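You operate a simulated robot arm through the tools that you are given. There is no shell and no other tool. Be economical: measure what you need, move in short steps, check, and stop when the job is done.

You are at the controls of a simulated robot arm. One attempt, no reset.

JOB
Change over to the empty seat: fit the strainer that the mesh card names, then clear the clogged one out.
Fine: latch it and open its valve before you shut the clogged one's; that goes in the short black tray.

The check looks at the end state, three seconds after you hand in, the way a careful person would. Anything else that was tipped, shoved, dropped, spilled or broken makes it a failure.

ROBOT AND FRAMES
A 6-joint arm with a two-finger parallel gripper, fixed in place. Base frame: the origin is at the foot of the arm, x ahead of it, y to its left, z up; the work surface is at about z = 0. Units: mm, degrees, N and s.
With the tool pointing down near the work surface it reaches from about 160 to 420 mm from the base axis. Its first joint turns from -66.0 to 66.0 degrees. Payload 1.57 kg.
The tool frame sits at the grasp point between the pads (the TCP): z along the fingers, y along the line on which they close. The tips reach 30 mm beyond it. The gripper opens to 80 mm. The fingers are 17 mm wide and 12 mm thick; the gripper's body (40 by 82 mm) begins 80 mm behind the TCP.
Orientation is that of the tool frame in the base frame, as [roll, pitch, yaw] about the fixed x, y, z axes, in that order (R = Rz(yaw) Ry(pitch) Rx(roll)). With the fingers straight down and closing along the base's y, the tool's x points along the base's -x, its y along +y and its z along -z.

CONTROLS
- The arm moves only by the tool nudge_tool. Its argument "plan" is a list of rows, each a list of 3 entries, a list of its own where there are three numbers: the shift along the tool's x, y, z in mm, then the turn, a rotation vector about the tool's x, y, z in degrees, then the closure in counts, from 0 (fully open) to 255 (shut). In form: [[[dx, dy, dz], [rx, ry, rz], grip], ...]. A call has 1 to 12 rows; each row shifts and turns the commanded pose from where the row before left it, along the tool's axes as they then stand. Each row takes 0.2 s and may step no farther than 50 mm and 8.6 degrees from the row before; otherwise, or with a gripper value out of range, the whole call is refused. Where a pose cannot be reached the arm comes as near as it can. A force on the tool above 90 N (or 10 N above the force at the start of the call, whichever is more), or a blocked arm, ends the call early, and 0.2 s more pass. The fingers move at their own pace (about 153 mm/s each) and stop on an object; they squeeze with about 41 N. The grip force told is the motor's: it shows also when the fingers shut on nothing. Time passes only in rows, and 0.2 s behind the last, so rows that do not move let the fingers close. It gives the time, the measured TCP pose, the force on the tool (base axes), the opening and the grip force at its end, in the units of the frame above (readings bear some noise), with the torque about the TCP (base axes, N m) and any sound that the robot's microphone picked up.
- Cameras (640 x 400 px; columns grow to the right, rows downward): "scene" is fixed at [60.2, -338.1, 422.3]; the picture's right is [0.71, -0.70, 0.00], its down [-0.42, -0.42, -0.80] and it looks along [0.56, 0.57, -0.59] (base axes); focal length 214 px, centre (320, 200). "wrist" rides on the gripper at [72, -6, -122] in the tool frame; the picture's right is [0.09, 1.00, 0.00], its down [-0.84, 0.08, -0.54] and it looks along [-0.54, 0.05, 0.84] (tool axes); focal length 238 px, centre (320, 200). There is no depth. A picture from a camera that has moved, and an enlarged one, comes with that camera's place and axes in the base frame and with its lens.
- snapshot(camera): a new picture of that camera. No time passes.
- zoom(camera, box): a new picture of the part [left, top, right, bottom] of that camera's present view, enlarged. No time passes.
- job_done(): hands the job in; it is judged then, once.

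Go step by step. Nothing tells you positions but the pictures and the camera data: compare them with the known pose of the tool, close in by small moves and look again before you grip or let go. The budget is 120 turns and 68 pictures, counting those below and the enlarged ones. Unless the task says otherwise, let go and move clear before handing in, and close with one line.

The tools are called after "Request:" as a command line: name --argument value ..., lists and objects as JSON in quotes. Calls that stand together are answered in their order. nudge_tool: Moves the arm, as the interface text tells. Its arguments: {"type":"object","properties":{"plan":{"type":"array"}},"required":["plan"]} The other tools are called the same way: snapshot (camera) takes a picture; zoom (camera, box) takes an enlarged picture of a part of a camera's view; job_done () hands the job in.

At the start:

```text
time_s: 0.0
ee_pos: [200.7, -109.2, 294.4]
orientation: [180.0, 0.1, -179.9]
ft_force: [0.2, 0.0, 0.3]
torque: [0.02, 0.02, 0.0]
width: 79.8
grasp_force: 0.1
```

scene: 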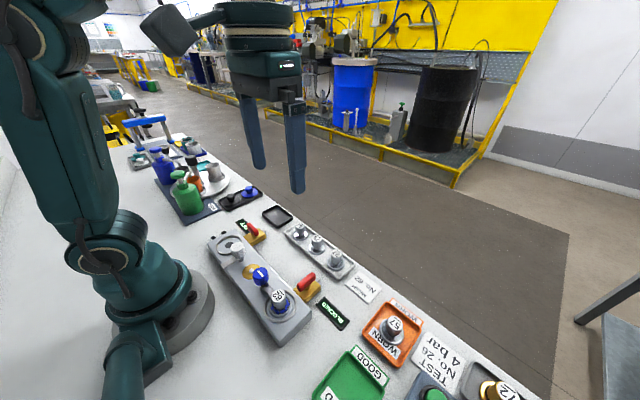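
wrist: 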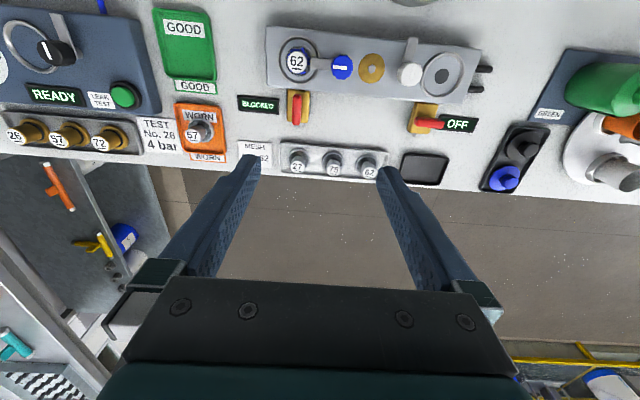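

I see a duplex filter block with two seats (one with a strainer marked 62, one empty), two levers, a rack of three strainers, a mesh card and trays. I'll zoom in to read the details first.

Request:
zoom --camera "wrist" --box '[220, 20, 500, 195]'

Request:
zoom --camera "scene" --box '[200, 180, 400, 350]'

Request:
zoom --camera "wrist" --box '[380, 80, 560, 195]'

```text
2.29 times, centred on (360, 108) of wrist
camera zoom: at [129.2, -116.5, 415.4], right [-0.09, 1.0, 0.0], down [0.84, 0.08, 0.54], along [0.54, 0.05, -0.84], focal length 545 px, centre (229, 411)
```

zoom: 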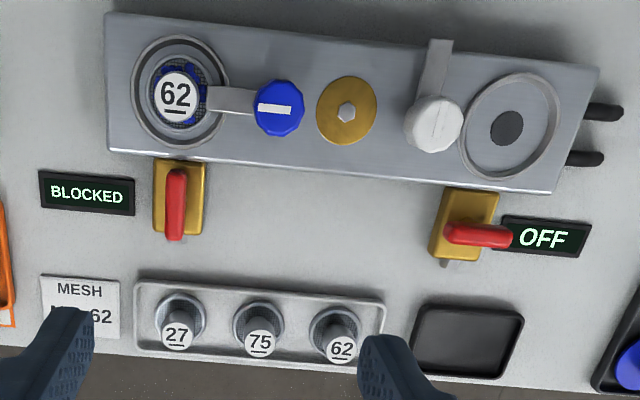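

```text
2.35 times, centred on (300, 265) of scene
camera zoom: at [60.2, -338.1, 422.3], right [0.71, -0.7, 0.0], down [-0.42, -0.42, -0.8], along [0.56, 0.57, -0.59], focal length 505 px, centre (367, 47)
```

zoom: 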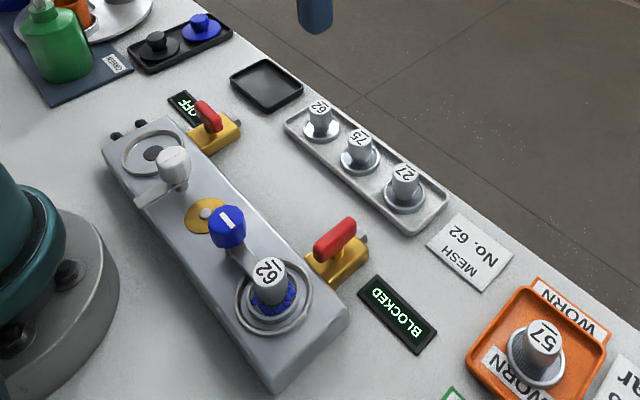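

```text
3.48 times, centred on (470, 138) of wrist
camera zoom: at [129.2, -116.5, 415.4], right [-0.09, 1.0, 0.0], down [0.84, 0.08, 0.54], along [0.54, 0.05, -0.84], focal length 829 px, centre (-202, 417)
```

zoom: 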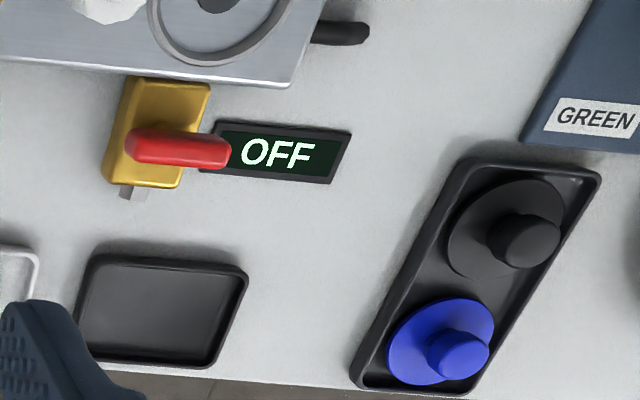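

The mesh card reads No. 62. The rack's 62 strainer sits near (304,-15), top about z 45. The empty seat is near (148,63) with a white-knob latch beside it, and the clogged unit is near (148,-144). I'll move above the rack's 62 with the fingers partly closed and look.

Request:
nudge_tool --plan '[[[-20.6, 18.6, 28.8], [0, 0, 0], 96], [[-20.6, 18.6, 28.8], [0, 0, 0], 96], [[-20.6, 18.6, 28.8], [0, 0, 0], 96], [[-20.6, 18.6, 28.8], [0, 0, 0], 96], [[-20.6, 18.6, 28.8], [0, 0, 0], 96], [[0, 0, 0], [0, 0, 0], 96]]'

Request:
snapshot --camera "wrist"

Request:
snapshot --camera "scene"

```text
time_s: 1.4
ee_pos: [306.0, -16.6, 151.4]
orientation: [179.9, 0.0, -180.0]
ft_force: [-0.5, 0.3, -0.1]
torque: [-0.01, 0.01, -0.04]
width: 50.0
grasp_force: 0.1
```

```text
62 pictures are left
camera wrist: at [232.7, -23.3, 271.9], right [-0.09, 1.0, 0.0], down [0.84, 0.08, 0.54], along [0.54, 0.05, -0.84], focal length 238 px, centre (320, 200)
```

wrist: 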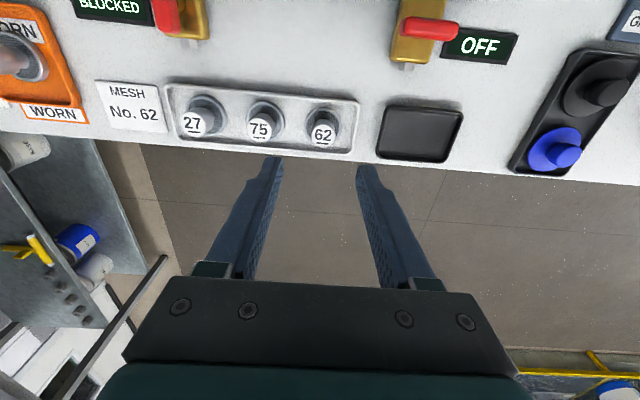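

```text
61 pictures are left
```

scene: 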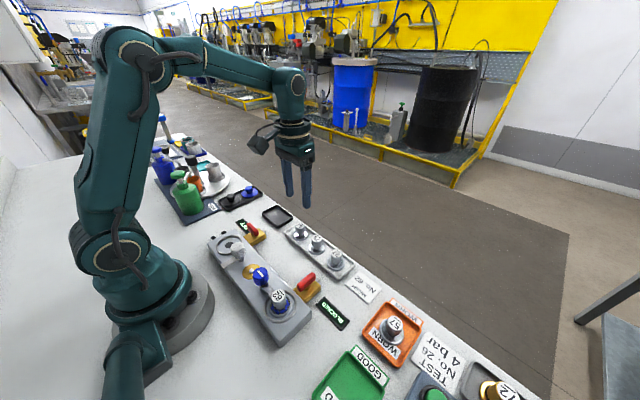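

Request:
zoom --camera "wrist" --box '[160, 70, 370, 180]'

Request:
zoom --camera "scene" --box '[200, 215, 330, 345]'

Request:
zoom --camera "scene" --box '[280, 210, 360, 280]'

```text
3.05 times, centred on (265, 125) of wrist
camera zoom: at [232.7, -23.3, 271.9], right [-0.09, 1.0, 0.0], down [0.84, 0.08, 0.54], along [0.54, 0.05, -0.84], focal length 726 px, centre (488, 429)
```

zoom: 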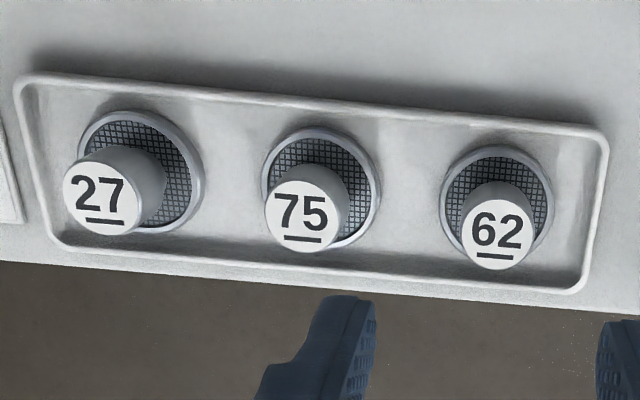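

```text
3.08 times, centred on (265, 280) of scene
camera zoom: at [60.2, -338.1, 422.3], right [0.71, -0.7, 0.0], down [-0.42, -0.42, -0.8], along [0.56, 0.57, -0.59], focal length 660 px, centre (489, -46)
```

zoom: 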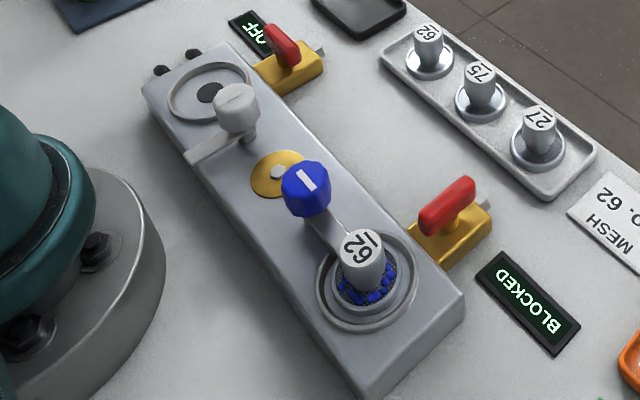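

```text
5.71 times, centred on (320, 245) of scene
camera zoom: at [60.2, -338.1, 422.3], right [0.71, -0.7, 0.0], down [-0.42, -0.42, -0.8], along [0.56, 0.57, -0.59], focal length 1226 px, centre (320, -57)
```

zoom: 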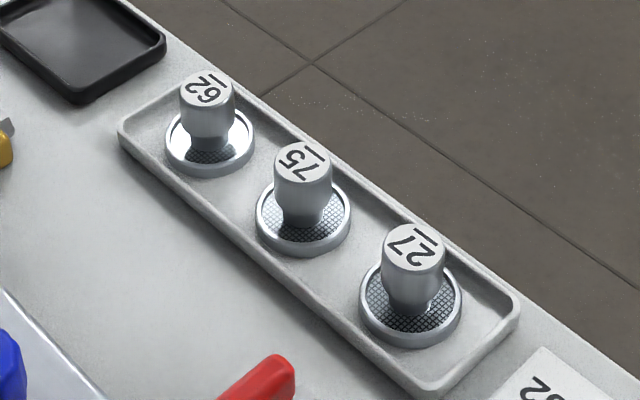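

Request:
nudge_tool --plan '[[[1.5, 1, 25], [0, 0, 0], 96], [[1.5, 1, 25], [0, 0, 0], 96], [[0, 0, 16], [0, 0, 0], 96], [[0, 0, 0], [0, 0, 0], 96]]'

Request:
snapshot --camera "wrist"

Request:
zoom --camera "scene" --box '[260, 180, 360, 280]'

```text
time_s: 2.4
ee_pos: [300.8, -14.7, 84.8]
orientation: [179.9, 0.0, -180.0]
ft_force: [0.5, 0.6, 0.0]
torque: [-0.03, -0.01, 0.02]
width: 50.0
grasp_force: 0.0
```

```text
57 pictures are left
camera wrist: at [229.0, -22.0, 205.4], right [-0.09, 1.0, 0.0], down [0.84, 0.08, 0.54], along [0.54, 0.05, -0.84], focal length 238 px, centre (320, 200)
```

wrist: 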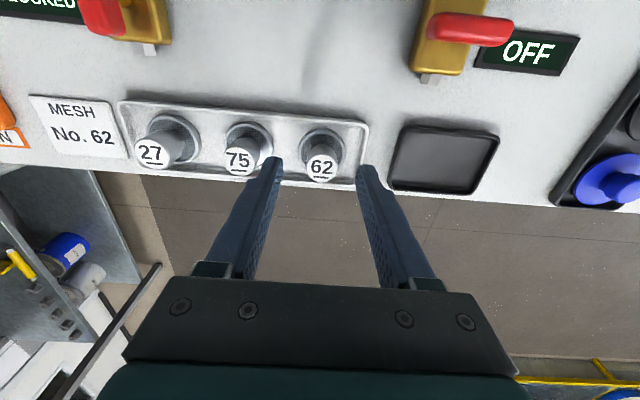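

```text
4.00 times, centred on (310, 230) of scene
camera zoom: at [60.2, -338.1, 422.3], right [0.71, -0.7, 0.0], down [-0.42, -0.42, -0.8], along [0.56, 0.57, -0.59], focal length 858 px, centre (360, 80)
```

zoom: 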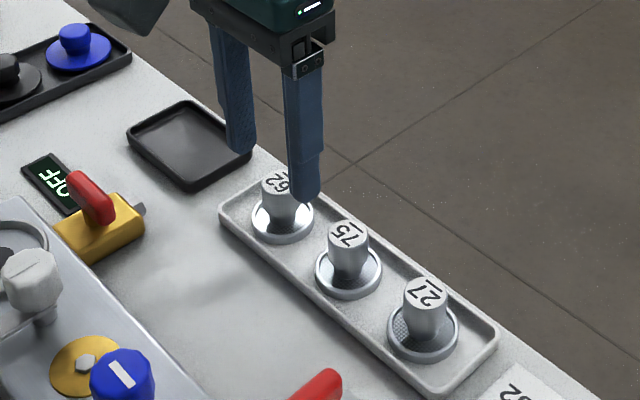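

Request:
nudge_tool --plan '[[[-3, 0.8, 11], [0, 0, 0], 96], [[0, 0, 11], [0, 0, 0], 96], [[0, 0, 10], [0, 0, 0], 96], [[0, 0, 0], [0, 0, 0], 96]]'

Request:
zoom --camera "wrist" --box '[220, 100, 420, 225]'

Request:
zoom --camera "scene" --box '[260, 180, 360, 280]'

```text
time_s: 3.4
ee_pos: [304.5, -12.5, 51.4]
orientation: [180.0, 0.0, -180.0]
ft_force: [-0.2, -0.7, 0.9]
torque: [0.01, 0.01, -0.02]
width: 49.7
grasp_force: 0.0
```

```text
3.20 times, centred on (320, 162) of wrist
camera zoom: at [232.2, -21.0, 173.1], right [-0.09, 1.0, 0.0], down [0.84, 0.08, 0.54], along [0.54, 0.05, -0.84], focal length 763 px, centre (320, 320)
```

zoom: 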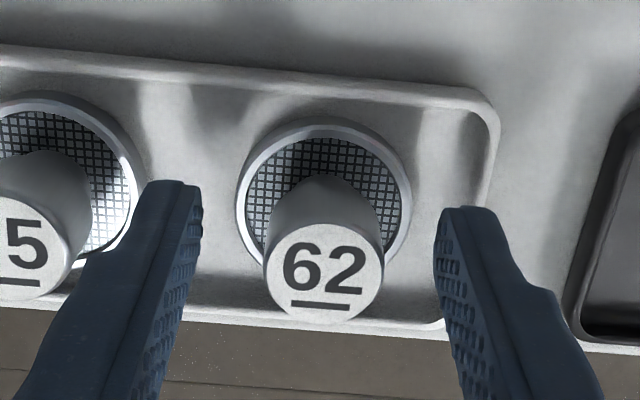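

```text
4.00 times, centred on (310, 230) of scene
camera zoom: at [60.2, -338.1, 422.3], right [0.71, -0.7, 0.0], down [-0.42, -0.42, -0.8], along [0.56, 0.57, -0.59], focal length 858 px, centre (360, 80)
```

zoom: 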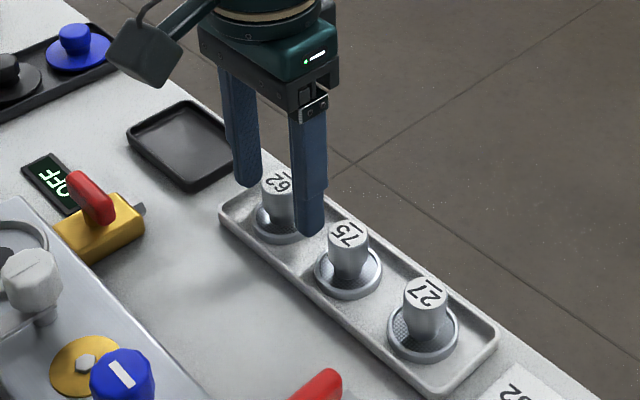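

Request:
nudge_tool --plan '[[[0.5, -0.9, 0], [0, 0, 0], 140], [[0, 0, 0], [0, 0, 0], 255], [[0, 0, 0], [0, 0, 0], 255], [[0, 0, 0], [0, 0, 0], 255]]'

Request:
nudge_tool --plan '[[[0, 0, -15], [0, 0, 0], 255], [[0, 0, -25], [0, 0, 0], 255], [[0, 0, -40], [0, 0, 0], 255], [[0, 0, -20], [0, 0, 0], 255], [[0, 0, 0], [0, 0, 0], 255]]'

Request:
snapshot --camera "scene"

Request:
snapshot --camera "wrist"

```text
time_s: 4.4
ee_pos: [303.2, -14.7, 52.4]
orientation: [-180.0, 0.0, 180.0]
ft_force: [0.5, 0.8, 0.9]
torque: [0.04, 0.01, 0.01]
width: 23.3
grasp_force: 35.4
```

```text
time_s: 5.6
ee_pos: [304.3, -13.9, 152.0]
orientation: [180.0, 0.0, -180.0]
ft_force: [0.0, 0.0, -0.2]
torque: [0.0, 0.0, 0.02]
width: 23.4
grasp_force: 35.5
```

```text
53 pictures are left
```

scene: 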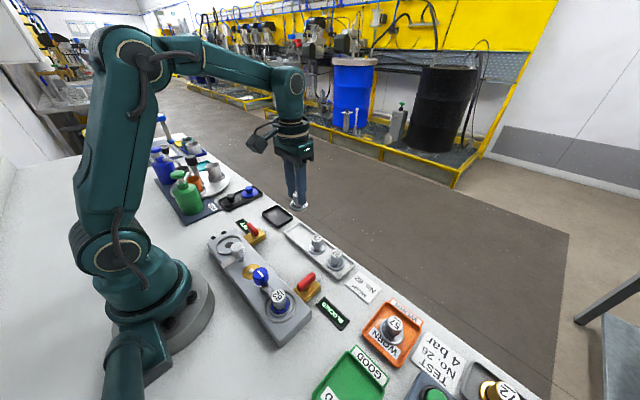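

```text
52 pictures are left
camera wrist: at [231.6, -21.4, 273.6], right [-0.09, 1.0, 0.0], down [0.84, 0.08, 0.54], along [0.54, 0.05, -0.84], focal length 238 px, centre (320, 200)
```

wrist: 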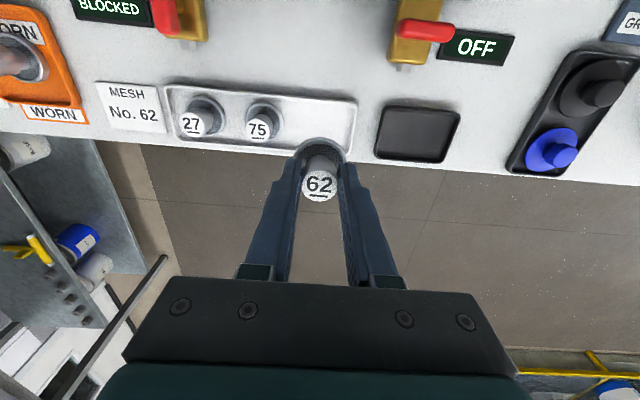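

Request:
nudge_tool --plan '[[[28, 15.4, 0], [0, 0, 0], 255], [[28, 15.4, 0], [0, 0, 0], 255], [[28, 15.4, 0], [0, 0, 0], 255], [[28, 15.4, 0], [0, 0, 0], 255], [[28, 15.4, 0], [0, 0, 0], 255], [[0, 0, 0], [0, 0, 0], 255]]'

Request:
snapshot --camera "scene"

Request:
snapshot --camera "wrist"

```text
time_s: 7.0
ee_pos: [164.3, 62.7, 152.4]
orientation: [-180.0, 0.0, 179.8]
ft_force: [-0.7, 0.3, -0.9]
torque: [-0.01, 0.0, -0.05]
width: 23.5
grasp_force: 35.6
```

```text
51 pictures are left
```

scene: 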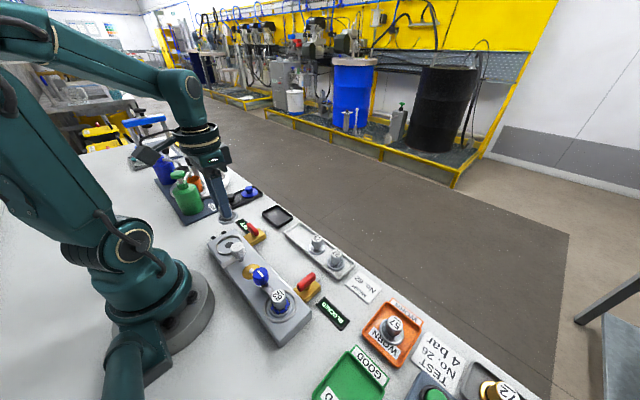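

```text
50 pictures are left
camera wrist: at [90.6, 55.5, 273.6], right [-0.09, 1.0, 0.0], down [0.84, 0.08, 0.54], along [0.54, 0.05, -0.84], focal length 238 px, centre (320, 200)
```

wrist: 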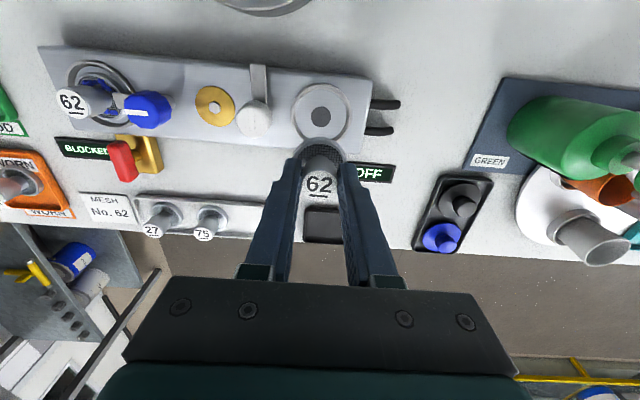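

Request:
nudge_tool --plan '[[[7, -0.9, 0], [0, 0, 0], 255], [[7.3, -0.8, 10], [0, 0, 0], 255], [[0, 0, 20], [0, 0, 0], 255], [[0, 0, 15], [0, 0, 0], 255], [[0, 0, 0], [0, 0, 0], 255]]'

Request:
zoom --camera "scene" --box '[180, 180, 280, 260]'

Request:
snapshot --camera "wrist"

```text
time_s: 8.2
ee_pos: [150.4, 62.0, 107.5]
orientation: [180.0, -0.1, 179.9]
ft_force: [-0.2, 0.4, -0.2]
torque: [-0.03, -0.02, -0.01]
width: 23.7
grasp_force: 35.6
```

```text
5.00 times, centred on (230, 220) of scene
camera zoom: at [60.2, -338.1, 422.3], right [0.71, -0.7, 0.0], down [-0.42, -0.42, -0.8], along [0.56, 0.57, -0.59], focal length 1072 px, centre (770, 100)
```

zoom: 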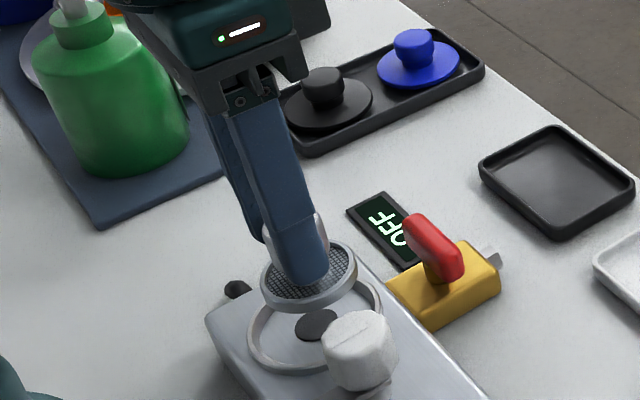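

```text
48 pictures are left
camera wrist: at [77.7, 53.9, 228.2], right [-0.09, 1.0, 0.0], down [0.84, 0.08, 0.54], along [0.54, 0.05, -0.84], focal length 238 px, centre (320, 200)
```

wrist: 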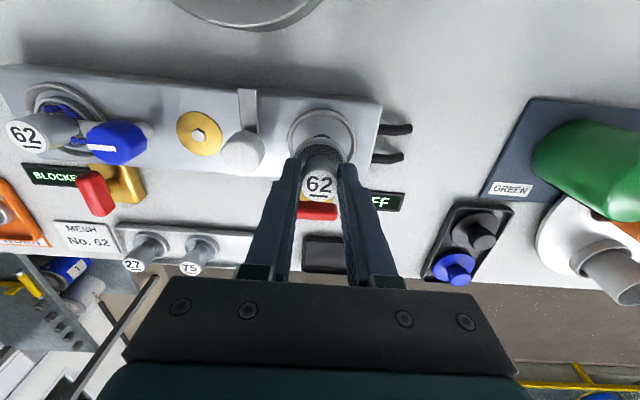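

Request:
zoom --camera "wrist" --box '[230, 80, 410, 200]'

```text
3.33 times, centred on (320, 140) of wrist
camera zoom: at [77.7, 53.9, 228.2], right [-0.09, 1.0, 0.0], down [0.84, 0.08, 0.54], along [0.54, 0.05, -0.84], focal length 794 px, centre (320, 400)
```

zoom: 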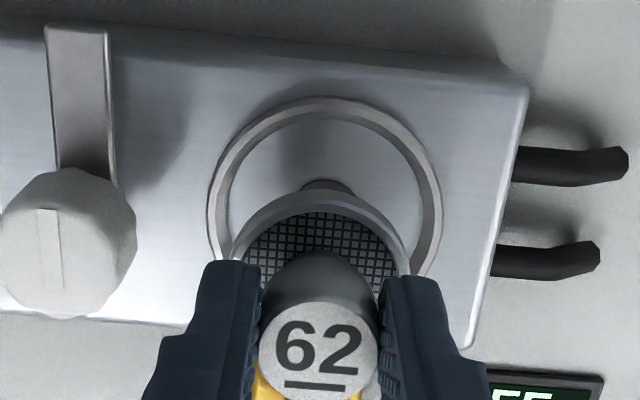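

Request:
nudge_tool --plan '[[[3, 0.7, 8], [0, 0, 0], 255], [[0, 0, 8], [0, 0, 0], 255], [[0, 0, 0], [0, 0, 0], 255]]'

Request:
zoom --camera "scene" --box '[190, 200, 270, 264]'

Request:
zoom --camera "wrist" --box '[230, 80, 410, 200]'

```text
time_s: 9.0
ee_pos: [147.8, 62.6, 91.3]
orientation: [180.0, 0.1, 180.0]
ft_force: [-0.1, 0.9, -1.2]
torque: [-0.01, -0.02, -0.01]
width: 23.4
grasp_force: 35.9
```

```text
6.25 times, centred on (230, 232) of scene
camera zoom: at [60.2, -338.1, 422.3], right [0.71, -0.7, 0.0], down [-0.42, -0.42, -0.8], along [0.56, 0.57, -0.59], focal length 1340 px, centre (882, 0)
```

zoom: 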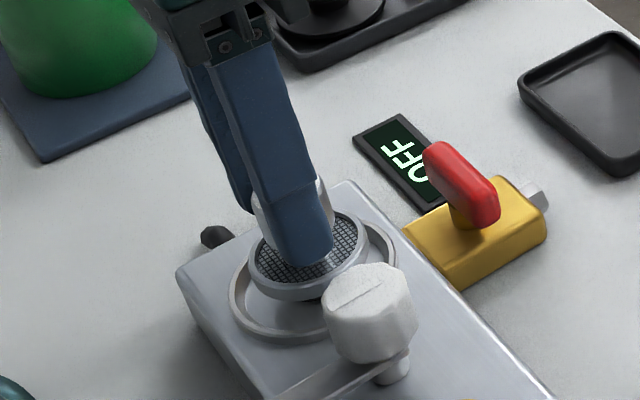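

```text
3.33 times, centred on (320, 140) of wrist
camera zoom: at [74.8, 54.6, 212.1], right [-0.09, 1.0, 0.0], down [0.84, 0.08, 0.54], along [0.54, 0.05, -0.84], focal length 794 px, centre (320, 400)
```

zoom: 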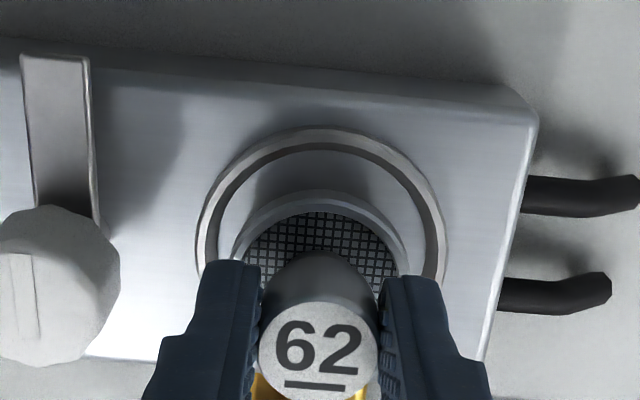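

Request:
nudge_tool --plan '[[[0.6, 0.4, 5], [0, 0, 0], 255], [[0, 0, 5], [0, 0, 0], 255], [[0, 0, 0], [0, 0, 0], 255]]'

Request:
zoom --camera "scene" --box '[190, 200, 270, 264]'

Request:
zoom --camera "wrist" --box '[230, 80, 410, 200]'

```text
time_s: 9.8
ee_pos: [146.1, 61.9, 80.8]
orientation: [180.0, 0.1, 180.0]
ft_force: [-0.2, 0.2, -1.2]
torque: [-0.01, -0.02, -0.04]
width: 23.5
grasp_force: 35.5
```

```text
6.25 times, centred on (230, 232) of scene
camera zoom: at [60.2, -338.1, 422.3], right [0.71, -0.7, 0.0], down [-0.42, -0.42, -0.8], along [0.56, 0.57, -0.59], focal length 1340 px, centre (882, 0)
```

zoom: 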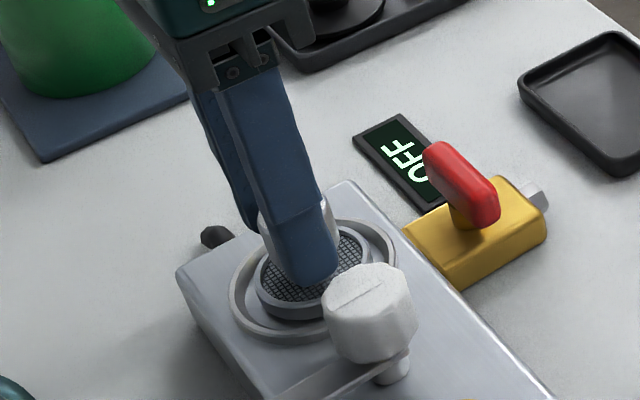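

```text
3.33 times, centred on (320, 140) of wrist
camera zoom: at [74.3, 54.9, 202.1], right [-0.09, 1.0, 0.0], down [0.84, 0.08, 0.54], along [0.54, 0.05, -0.84], focal length 794 px, centre (320, 400)
```

zoom: 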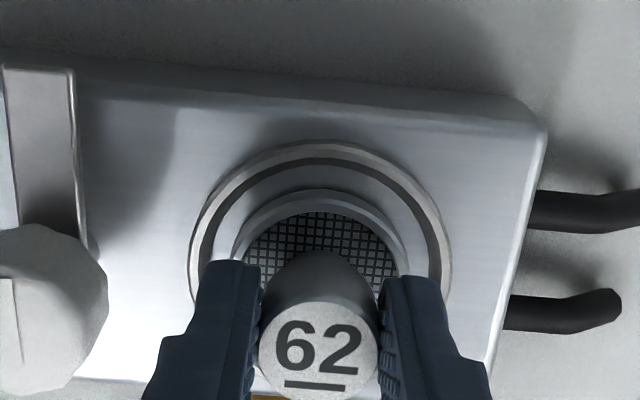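

Request:
nudge_tool --plan '[[[-0.4, 0, 1.5], [0, 0, 0], 255], [[0, 0, 1.5], [0, 0, 0], 255], [[0, 0, 0], [0, 0, 0], 255]]'

```text
time_s: 10.6
ee_pos: [147.6, 60.8, 78.3]
orientation: [-180.0, 0.0, -180.0]
ft_force: [0.1, -0.1, 3.8]
torque: [0.0, -0.02, 0.0]
width: 23.5
grasp_force: 35.4
```

Request:
nudge_tool --plan '[[[0, 0, 0.7], [0, 0, 0], 255], [[0, 0, 0], [0, 0, 0], 255]]'

Request:
zoom --camera "wrist" --box '[230, 80, 410, 200]'

Request:
zoom --camera "scene" --box '[190, 200, 270, 264]'

```text
time_s: 11.2
ee_pos: [147.2, 62.0, 77.2]
orientation: [-179.9, 0.1, 179.9]
ft_force: [-0.3, 3.0, 4.7]
torque: [0.06, -0.02, 0.06]
width: 23.4
grasp_force: 35.8
```

```text
3.33 times, centred on (320, 140) of wrist
camera zoom: at [74.7, 54.6, 198.6], right [-0.09, 1.0, 0.0], down [0.84, 0.08, 0.54], along [0.54, 0.05, -0.84], focal length 794 px, centre (320, 400)
```

zoom: 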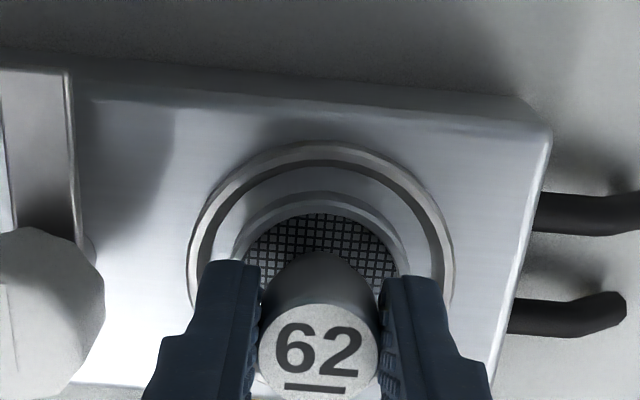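

```text
6.25 times, centred on (230, 232) of scene
camera zoom: at [60.2, -338.1, 422.3], right [0.71, -0.7, 0.0], down [-0.42, -0.42, -0.8], along [0.56, 0.57, -0.59], focal length 1340 px, centre (882, 0)
```

zoom: 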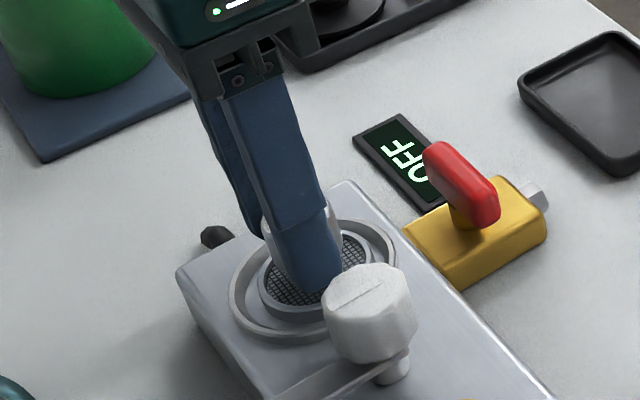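

Request:
nudge_tool --plan '[[[0, 0, 0], [0, 0, 0], 130], [[0, 0, 0], [0, 0, 0], 130], [[0, 0, -20], [0, 0, 0], 130], [[0, 0, -30], [0, 0, 0], 130], [[-10, 0, -30], [0, 0, 0], 130], [[0, 0, 0], [0, 0, 0], 130]]'

Request:
snapshot --camera "wrist"

Request:
zoom --camera "scene" --box '[190, 200, 310, 296]'

```text
time_s: 12.6
ee_pos: [157.2, 62.9, 157.0]
orientation: [180.0, 0.0, 180.0]
ft_force: [0.5, -0.1, -0.7]
torque: [-0.05, 0.0, 0.0]
width: 39.2
grasp_force: 0.1
```

```text
40 pictures are left
camera wrist: at [84.4, 54.3, 278.5], right [-0.09, 1.0, 0.0], down [0.84, 0.08, 0.54], along [0.54, 0.05, -0.84], focal length 238 px, centre (320, 200)
```

wrist: 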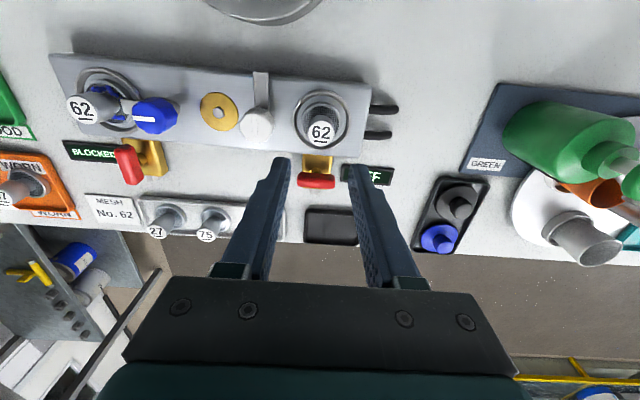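

```text
4.17 times, centred on (250, 248) of scene
camera zoom: at [60.2, -338.1, 422.3], right [0.71, -0.7, 0.0], down [-0.42, -0.42, -0.8], along [0.56, 0.57, -0.59], focal length 894 px, centre (612, 0)
```

zoom: 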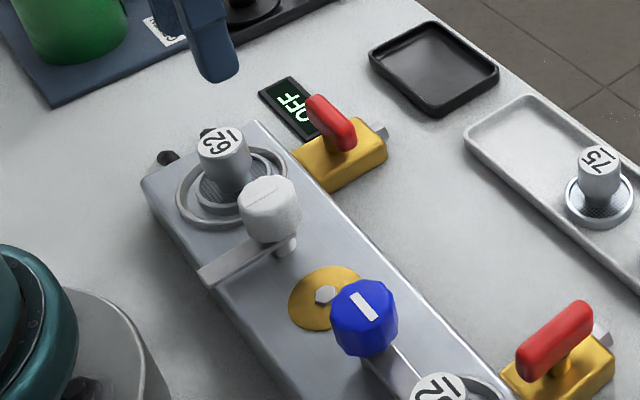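

Request:
nudge_tool --plan '[[[3, -29, 0], [0, 0, 0], 100], [[3, -29, 0], [0, 0, 0], 100], [[4, 0, 20], [0, 0, 0], 100], [[0, 0, 25], [0, 0, 0], 100], [[0, 0, 0], [0, 0, 0], 100]]'

Request:
snapshot --camera "wrist"

Request:
zoom --camera "scene" --box '[190, 190, 310, 286]'

```text
time_s: 13.8
ee_pos: [146.9, 4.5, 111.8]
orientation: [180.0, 0.0, -180.0]
ft_force: [-0.6, -0.3, 0.1]
torque: [0.02, -0.01, 0.03]
width: 48.7
grasp_force: 0.0
```

```text
38 pictures are left
camera wrist: at [74.6, -3.1, 232.8], right [-0.09, 1.0, 0.0], down [0.84, 0.08, 0.54], along [0.54, 0.05, -0.84], focal length 238 px, centre (320, 200)
```

wrist: 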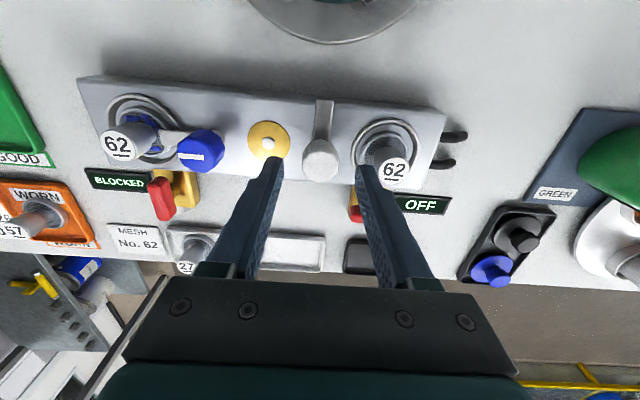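

```text
4.17 times, centred on (250, 238) of scene
camera zoom: at [60.2, -338.1, 422.3], right [0.71, -0.7, 0.0], down [-0.42, -0.42, -0.8], along [0.56, 0.57, -0.59], focal length 894 px, centre (612, 42)
```

zoom: 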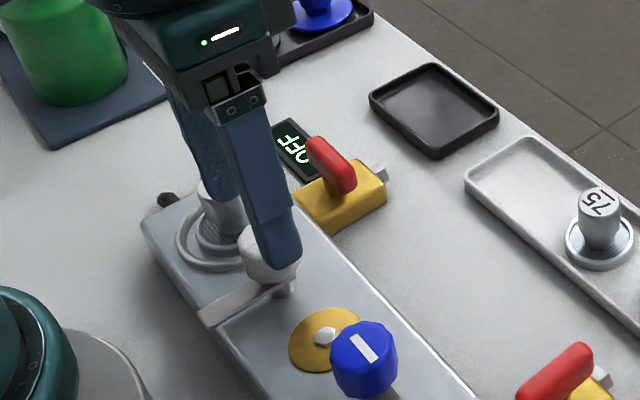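

Request:
nudge_tool --plan '[[[1.5, -0.3, 15], [0, 0, 0], 100], [[0, 0, 14], [0, 0, 0], 100], [[0, 0, 0], [0, 0, 0], 100]]'

Request:
zoom --camera "wrist" --box '[230, 90, 410, 210]'

Request:
zoom --camera "scene" --box '[190, 190, 310, 286]'

```text
time_s: 14.6
ee_pos: [146.4, 4.0, 83.5]
orientation: [179.9, -0.2, 180.0]
ft_force: [0.6, -0.2, 0.4]
torque: [0.0, 0.01, -0.03]
width: 48.4
grasp_force: 0.0
```

```text
3.33 times, centred on (320, 150) of wrist
camera zoom: at [73.4, -3.4, 205.0], right [-0.09, 1.0, 0.0], down [0.84, 0.08, 0.54], along [0.54, 0.05, -0.84], focal length 794 px, centre (320, 367)
```

zoom: 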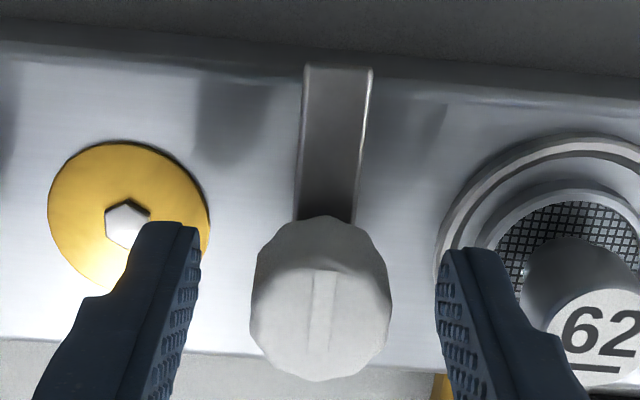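

```text
4.17 times, centred on (250, 238) of scene
camera zoom: at [60.2, -338.1, 422.3], right [0.71, -0.7, 0.0], down [-0.42, -0.42, -0.8], along [0.56, 0.57, -0.59], focal length 894 px, centre (612, 42)
```

zoom: 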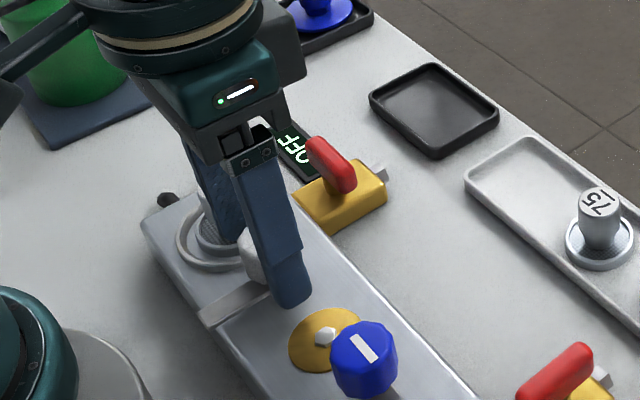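

Request:
nudge_tool --plan '[[[-3, 0.8, 3], [0, 0, 0], 100], [[0, 0, 0], [0, 0, 0], 255], [[0, 0, 0], [0, 0, 0], 255], [[0, 0, 0], [0, 0, 0], 255]]'

Request:
zoom --camera "wrist" --box '[230, 90, 410, 210]'

```text
time_s: 15.6
ee_pos: [148.5, 4.7, 80.8]
orientation: [-179.9, 0.0, 180.0]
ft_force: [-0.6, -18.1, 9.0]
torque: [0.0, -0.11, -0.06]
width: 27.6
grasp_force: 38.1
```

```text
3.33 times, centred on (320, 150) of wrist
camera zoom: at [75.6, -2.7, 201.9], right [-0.09, 1.0, 0.0], down [0.84, 0.08, 0.54], along [0.54, 0.05, -0.84], focal length 794 px, centre (320, 367)
```

zoom: 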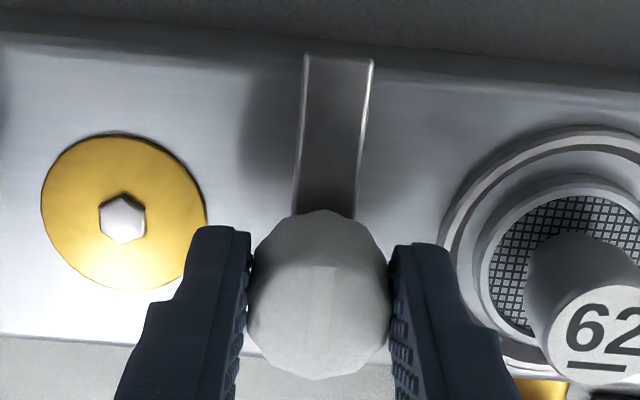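

Request:
nudge_tool --plan '[[[0, -0.7, 0], [0, 0, 4], 255], [[0, 0, 0], [0, 0, 6], 255], [[0, 0, 0], [0, 0, 0], 255]]'

Request:
zoom --camera "wrist" --box '[230, 90, 410, 210]'

```text
time_s: 16.4
ee_pos: [147.8, 5.4, 79.7]
orientation: [179.9, 0.0, 169.9]
ft_force: [-2.5, 16.1, -3.2]
torque: [-0.04, 0.38, 0.06]
width: 27.6
grasp_force: 38.5
```

```text
3.33 times, centred on (320, 150) of wrist
camera zoom: at [75.5, 10.0, 201.8], right [0.09, 1.0, 0.0], down [0.84, -0.07, 0.54], along [0.54, -0.04, -0.84], focal length 794 px, centre (320, 367)
```

zoom: 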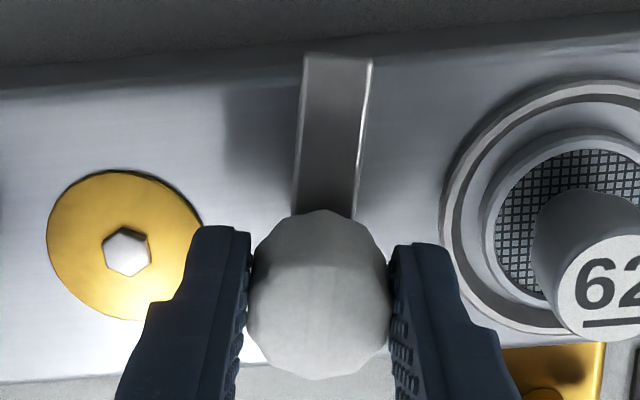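

Request:
nudge_tool --plan '[[[0, 0.35, 0], [0, 0, 8], 255], [[0, 0, 0], [0, 0, 8], 255], [[0, 0, 0], [0, 0, 8], 255], [[0, 0, 0], [0, 0, 8], 255], [[0, 0, 0], [0, 0, 8], 255], [[0, 0, 0], [0, 0, 0], 255]]'

Request:
snapshot --camera "wrist"

```text
time_s: 17.8
ee_pos: [149.6, 5.5, 80.8]
orientation: [179.7, 0.1, 129.9]
ft_force: [13.0, 26.2, -17.5]
torque: [0.61, 0.72, 0.05]
width: 27.7
grasp_force: 38.0
```

```text
32 pictures are left
camera wrist: at [97.1, 54.8, 201.9], right [0.71, 0.71, 0.01], down [0.59, -0.59, 0.54], along [0.39, -0.38, -0.84], focal length 238 px, centre (320, 200)
```

wrist: 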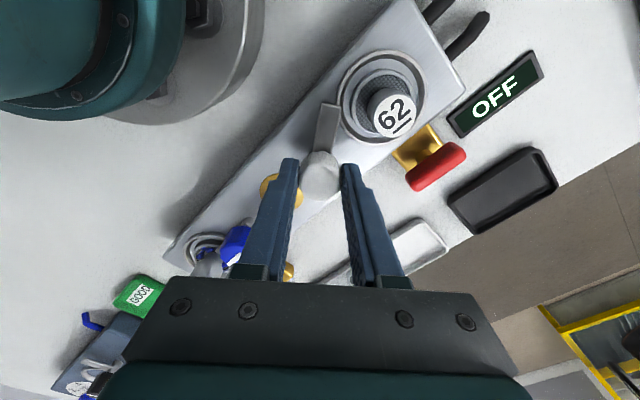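

Request:
nudge_tool --plan '[[[0.2, 0.5, 0.3], [0, 0, 0], 255], [[0, 0, 0], [0, 0, 7], 255], [[0, 0, 0], [0, 0, 7], 255], [[0, 0, 0], [0, 0, 6], 255], [[0, 0, 0], [0, 0, 0], 255]]'

```text
time_s: 19.0
ee_pos: [149.0, 4.8, 81.1]
orientation: [179.7, 0.2, 109.9]
ft_force: [8.9, 11.8, 28.1]
torque: [0.22, 0.18, 0.03]
width: 27.3
grasp_force: 38.1
```

Request:
nudge_tool --plan '[[[0.1, 0.2, -0.2], [0, 0, 0], 255], [[0, 0, 0], [0, 0, 7], 255], [[0, 0, 0], [0, 0, 6], 255], [[0, 0, 0], [0, 0, 6], 255], [[0, 0, 0], [0, 0, 0], 255]]'

Request:
zoom --camera "wrist" --box '[230, 80, 420, 207]'

```text
time_s: 20.2
ee_pos: [150.8, 4.6, 80.3]
orientation: [179.7, 0.0, 90.9]
ft_force: [17.1, 9.9, -0.5]
torque: [-0.27, 0.18, 0.41]
width: 27.6
grasp_force: 38.3
```

```text
3.15 times, centred on (325, 144) of wrist
camera zoom: at [141.0, 76.0, 201.6], right [0.99, 0.11, 0.0], down [0.09, -0.84, 0.54], along [0.06, -0.54, -0.84], focal length 751 px, centre (304, 378)
```

zoom: 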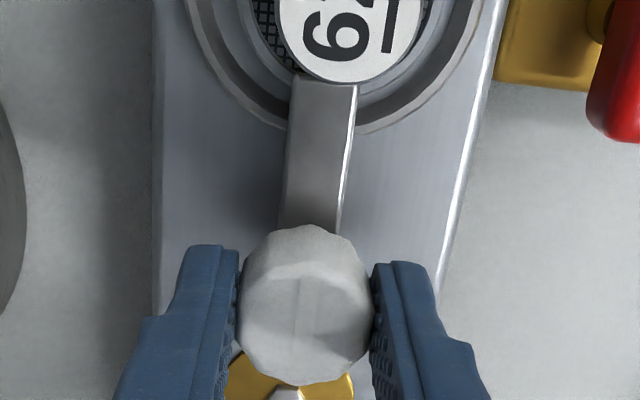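

Request:
nudge_tool --plan '[[[0, 0.3, 0], [0, 0, 2.5], 255], [[0, 0, 0], [0, 0, 0], 255]]'

```text
time_s: 20.8
ee_pos: [149.1, 5.8, 79.9]
orientation: [179.9, -0.1, 88.4]
ft_force: [16.2, 5.6, 2.8]
torque: [0.0, 0.15, 0.37]
width: 27.7
grasp_force: 38.1
```

Request:
nudge_tool --plan '[[[0, 0, 0], [0, 0, 0], 110], [[0, 0, 0], [0, 0, 0], 110], [[0, 0, -20], [0, 0, 0], 110], [[0, 0, -40], [0, 0, 0], 110], [[0, 0, -20], [0, 0, 0], 110], [[0, 0, 0], [0, 0, 0], 110]]'

Request:
snapshot --camera "wrist"

Request:
zoom --camera "scene" --box '[190, 200, 310, 296]'

```text
time_s: 22.2
ee_pos: [149.2, 3.6, 162.9]
orientation: [-180.0, -0.1, 88.6]
ft_force: [0.6, 0.6, 0.7]
torque: [0.05, 0.0, 0.0]
width: 45.2
grasp_force: 0.1
```

```text
30 pictures are left
camera wrist: at [143.8, 75.4, 282.6], right [1.0, 0.07, 0.0], down [0.05, -0.84, 0.54], along [0.04, -0.54, -0.84], focal length 238 px, centre (320, 200)
```

wrist: 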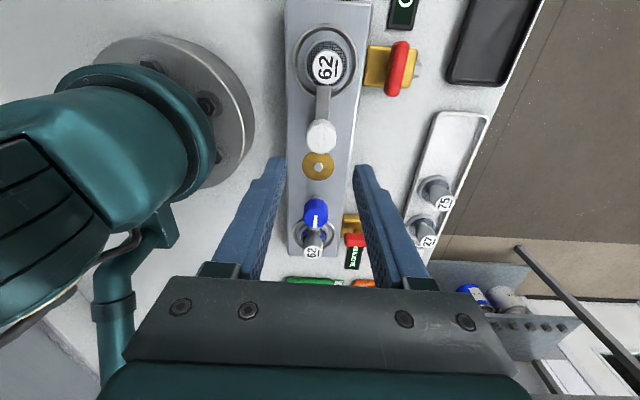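

```text
4.17 times, centred on (250, 248) of scene
camera zoom: at [60.2, -338.1, 422.3], right [0.71, -0.7, 0.0], down [-0.42, -0.42, -0.8], along [0.56, 0.57, -0.59], focal length 894 px, centre (612, 0)
```

zoom: 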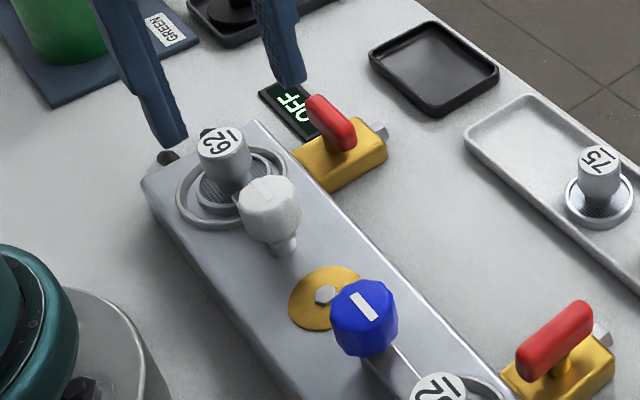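

Request:
nudge_tool --plan '[[[28.5, 31.5, 0], [0, 0, -0.7], 110], [[28.5, 31.5, 0], [0, 0, -0.7], 110], [[0, 0, 25], [0, 0, 0], 110], [[0, 0, 25], [0, 0, 0], 110], [[0, 0, 0], [0, 0, 0], 110]]'

Request:
zoom --camera "wrist" --box '[200, 60, 440, 210]'

Request:
zoom --camera "scene" --box '[220, 190, 330, 300]'

```text
time_s: 23.4
ee_pos: [213.3, 61.2, 110.2]
orientation: [-180.0, 0.0, 89.9]
ft_force: [0.7, -0.1, 0.8]
torque: [0.01, -0.01, -0.02]
width: 45.5
grasp_force: 0.0
```

```text
2.67 times, centred on (320, 135) of wrist
camera zoom: at [206.1, 131.7, 231.4], right [1.0, 0.09, 0.0], down [0.08, -0.84, 0.54], along [0.05, -0.54, -0.84], focal length 636 px, centre (320, 373)
```

zoom: 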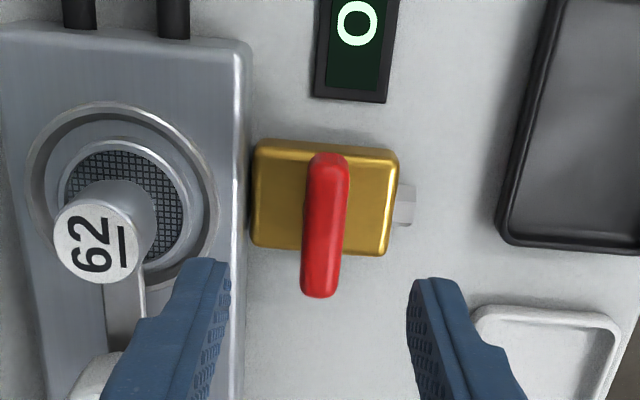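

```text
3.64 times, centred on (275, 245) of scene
camera zoom: at [60.2, -338.1, 422.3], right [0.71, -0.7, 0.0], down [-0.42, -0.42, -0.8], along [0.56, 0.57, -0.59], focal length 780 px, centre (484, 36)
```

zoom: 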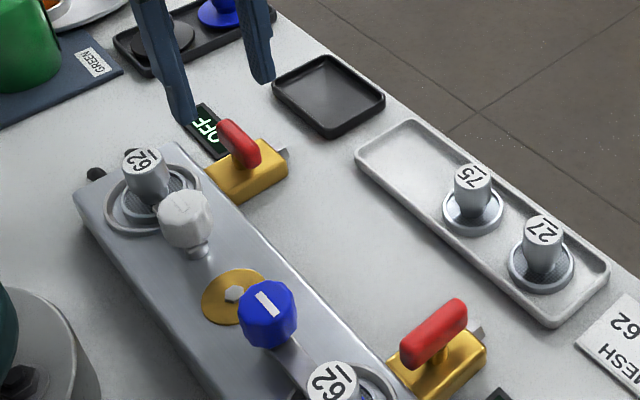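

Request:
nudge_tool --plan '[[[2.5, 1, 10], [0, 0, 0], 110], [[0, 0, 14], [0, 0, 0], 110], [[0, 0, 0], [0, 0, 0], 110]]'

Request:
zoom --camera "wrist" --box '[200, 80, 440, 230]'

Request:
zoom --camera "scene" --box '[210, 190, 310, 270]'

```text
time_s: 24.2
ee_pos: [214.3, 63.5, 86.6]
orientation: [-180.0, -0.1, 89.9]
ft_force: [0.8, 0.0, 0.1]
torque: [-0.02, -0.01, 0.01]
width: 45.6
grasp_force: 0.0
```

```text
2.67 times, centred on (320, 155) of wrist
camera zoom: at [207.3, 134.2, 207.8], right [1.0, 0.09, 0.0], down [0.08, -0.84, 0.54], along [0.05, -0.54, -0.84], focal length 636 px, centre (320, 320)
```

zoom: 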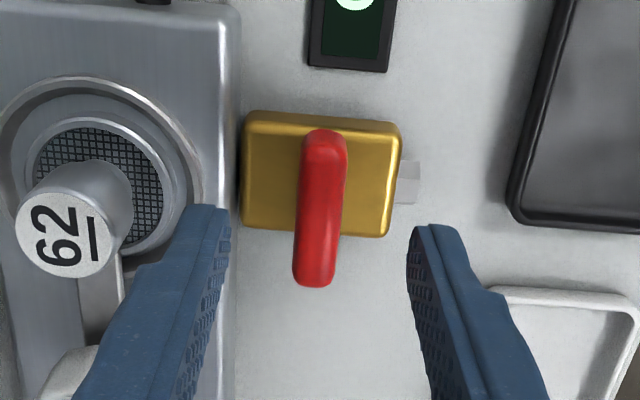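

```text
5.00 times, centred on (260, 230) of scene
camera zoom: at [60.2, -338.1, 422.3], right [0.71, -0.7, 0.0], down [-0.42, -0.42, -0.8], along [0.56, 0.57, -0.59], focal length 1072 px, centre (620, 50)
```

zoom: 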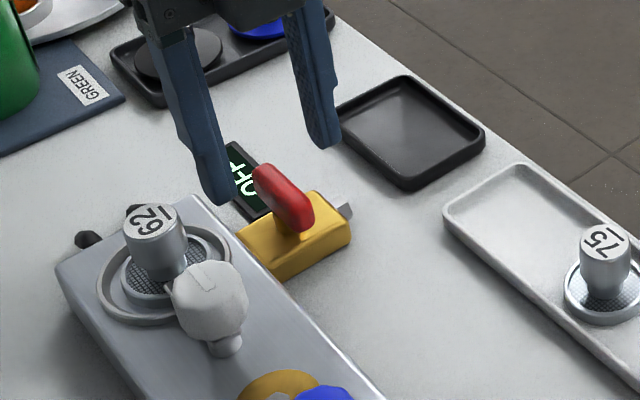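

Request:
nudge_tool --plan '[[[2, -0.5, 0], [0, 0, 0], 160], [[0, 0, 8], [0, 0, 0], 160], [[0, 0, 8], [0, 0, 0], 160], [[0, 0, 6], [0, 0, 0], 160], [[0, 0, 0], [0, 0, 0], 160]]'

Request:
zoom --camera "wrist" --box '[200, 80, 440, 230]'

Request:
zoom --camera "scene" --box '[210, 190, 310, 270]'

```text
time_s: 25.4
ee_pos: [214.2, 65.4, 64.5]
orientation: [180.0, 0.0, 89.9]
ft_force: [0.2, 0.2, 0.4]
torque: [0.03, 0.02, 0.01]
width: 30.0
grasp_force: 0.1
```

```text
2.67 times, centred on (320, 155) of wrist
camera zoom: at [206.7, 136.2, 185.5], right [1.0, 0.09, 0.0], down [0.08, -0.84, 0.54], along [0.05, -0.54, -0.84], focal length 636 px, centre (320, 320)
```

zoom: 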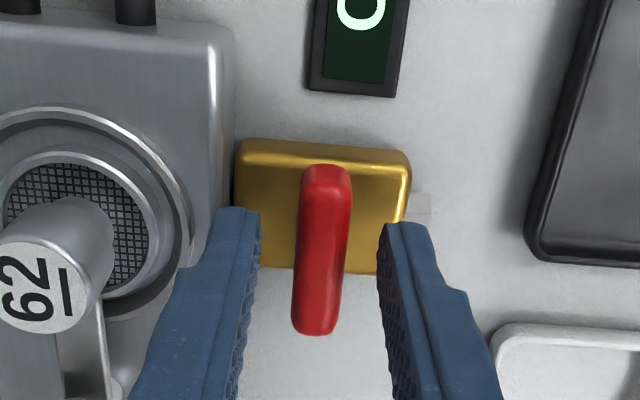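

```text
5.00 times, centred on (260, 230) of scene
camera zoom: at [60.2, -338.1, 422.3], right [0.71, -0.7, 0.0], down [-0.42, -0.42, -0.8], along [0.56, 0.57, -0.59], focal length 1072 px, centre (620, 50)
```

zoom: 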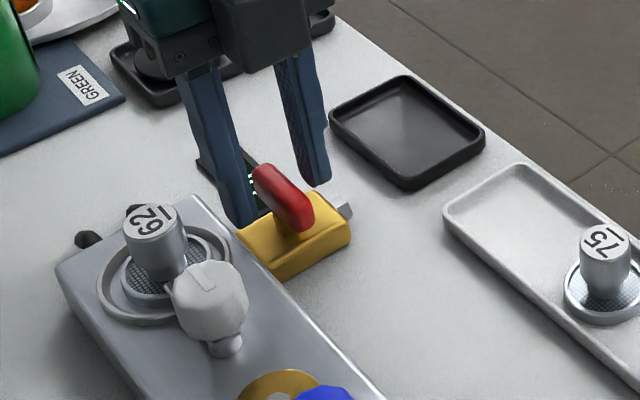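

Request:
nudge_tool --plan '[[[-2, 0, 0], [0, 0, 0], 176], [[0, 0, 3], [0, 0, 0], 176], [[0, 0, 3], [0, 0, 0], 176], [[0, 0, 0], [0, 0, 0], 176]]'

Request:
zoom --camera "scene" --box '[210, 190, 310, 270]'

```text
time_s: 26.4
ee_pos: [212.9, 64.7, 59.1]
orientation: [-180.0, 0.0, 89.9]
ft_force: [0.9, -0.2, 0.3]
torque: [-0.02, 0.02, 0.01]
width: 24.7
grasp_force: 0.0
```

```text
5.00 times, centred on (260, 230) of scene
camera zoom: at [60.2, -338.1, 422.3], right [0.71, -0.7, 0.0], down [-0.42, -0.42, -0.8], along [0.56, 0.57, -0.59], focal length 1072 px, centre (620, 50)
```

zoom: 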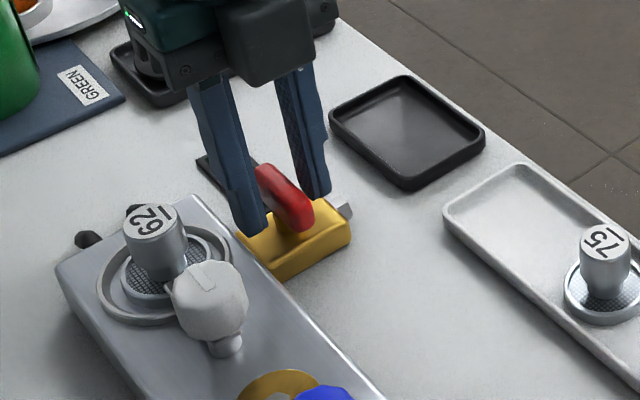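

Request:
nudge_tool --plan '[[[0, 0, 0], [0, 0, 0], 255], [[0, 0, 0], [0, 0, 0], 255], [[0, 0, 0], [0, 0, 0], 255]]'

Request:
nudge_tool --plan '[[[0, 0, 0], [0, 0, -4], 255], [[0, 0, 0], [0, 0, -4], 255], [[0, 0, 0], [0, 0, 0], 255]]'

```text
time_s: 27.2
ee_pos: [213.2, 63.1, 57.4]
orientation: [-180.0, 0.0, 89.8]
ft_force: [5.0, -1.1, -7.7]
torque: [0.09, -0.01, 0.09]
width: 13.0
grasp_force: 29.4
```

```text
time_s: 28.0
ee_pos: [215.0, 65.2, 58.1]
orientation: [180.0, 0.0, 97.9]
ft_force: [10.8, -1.2, -22.9]
torque: [-0.12, -0.12, 0.0]
width: 13.1
grasp_force: 30.0
```

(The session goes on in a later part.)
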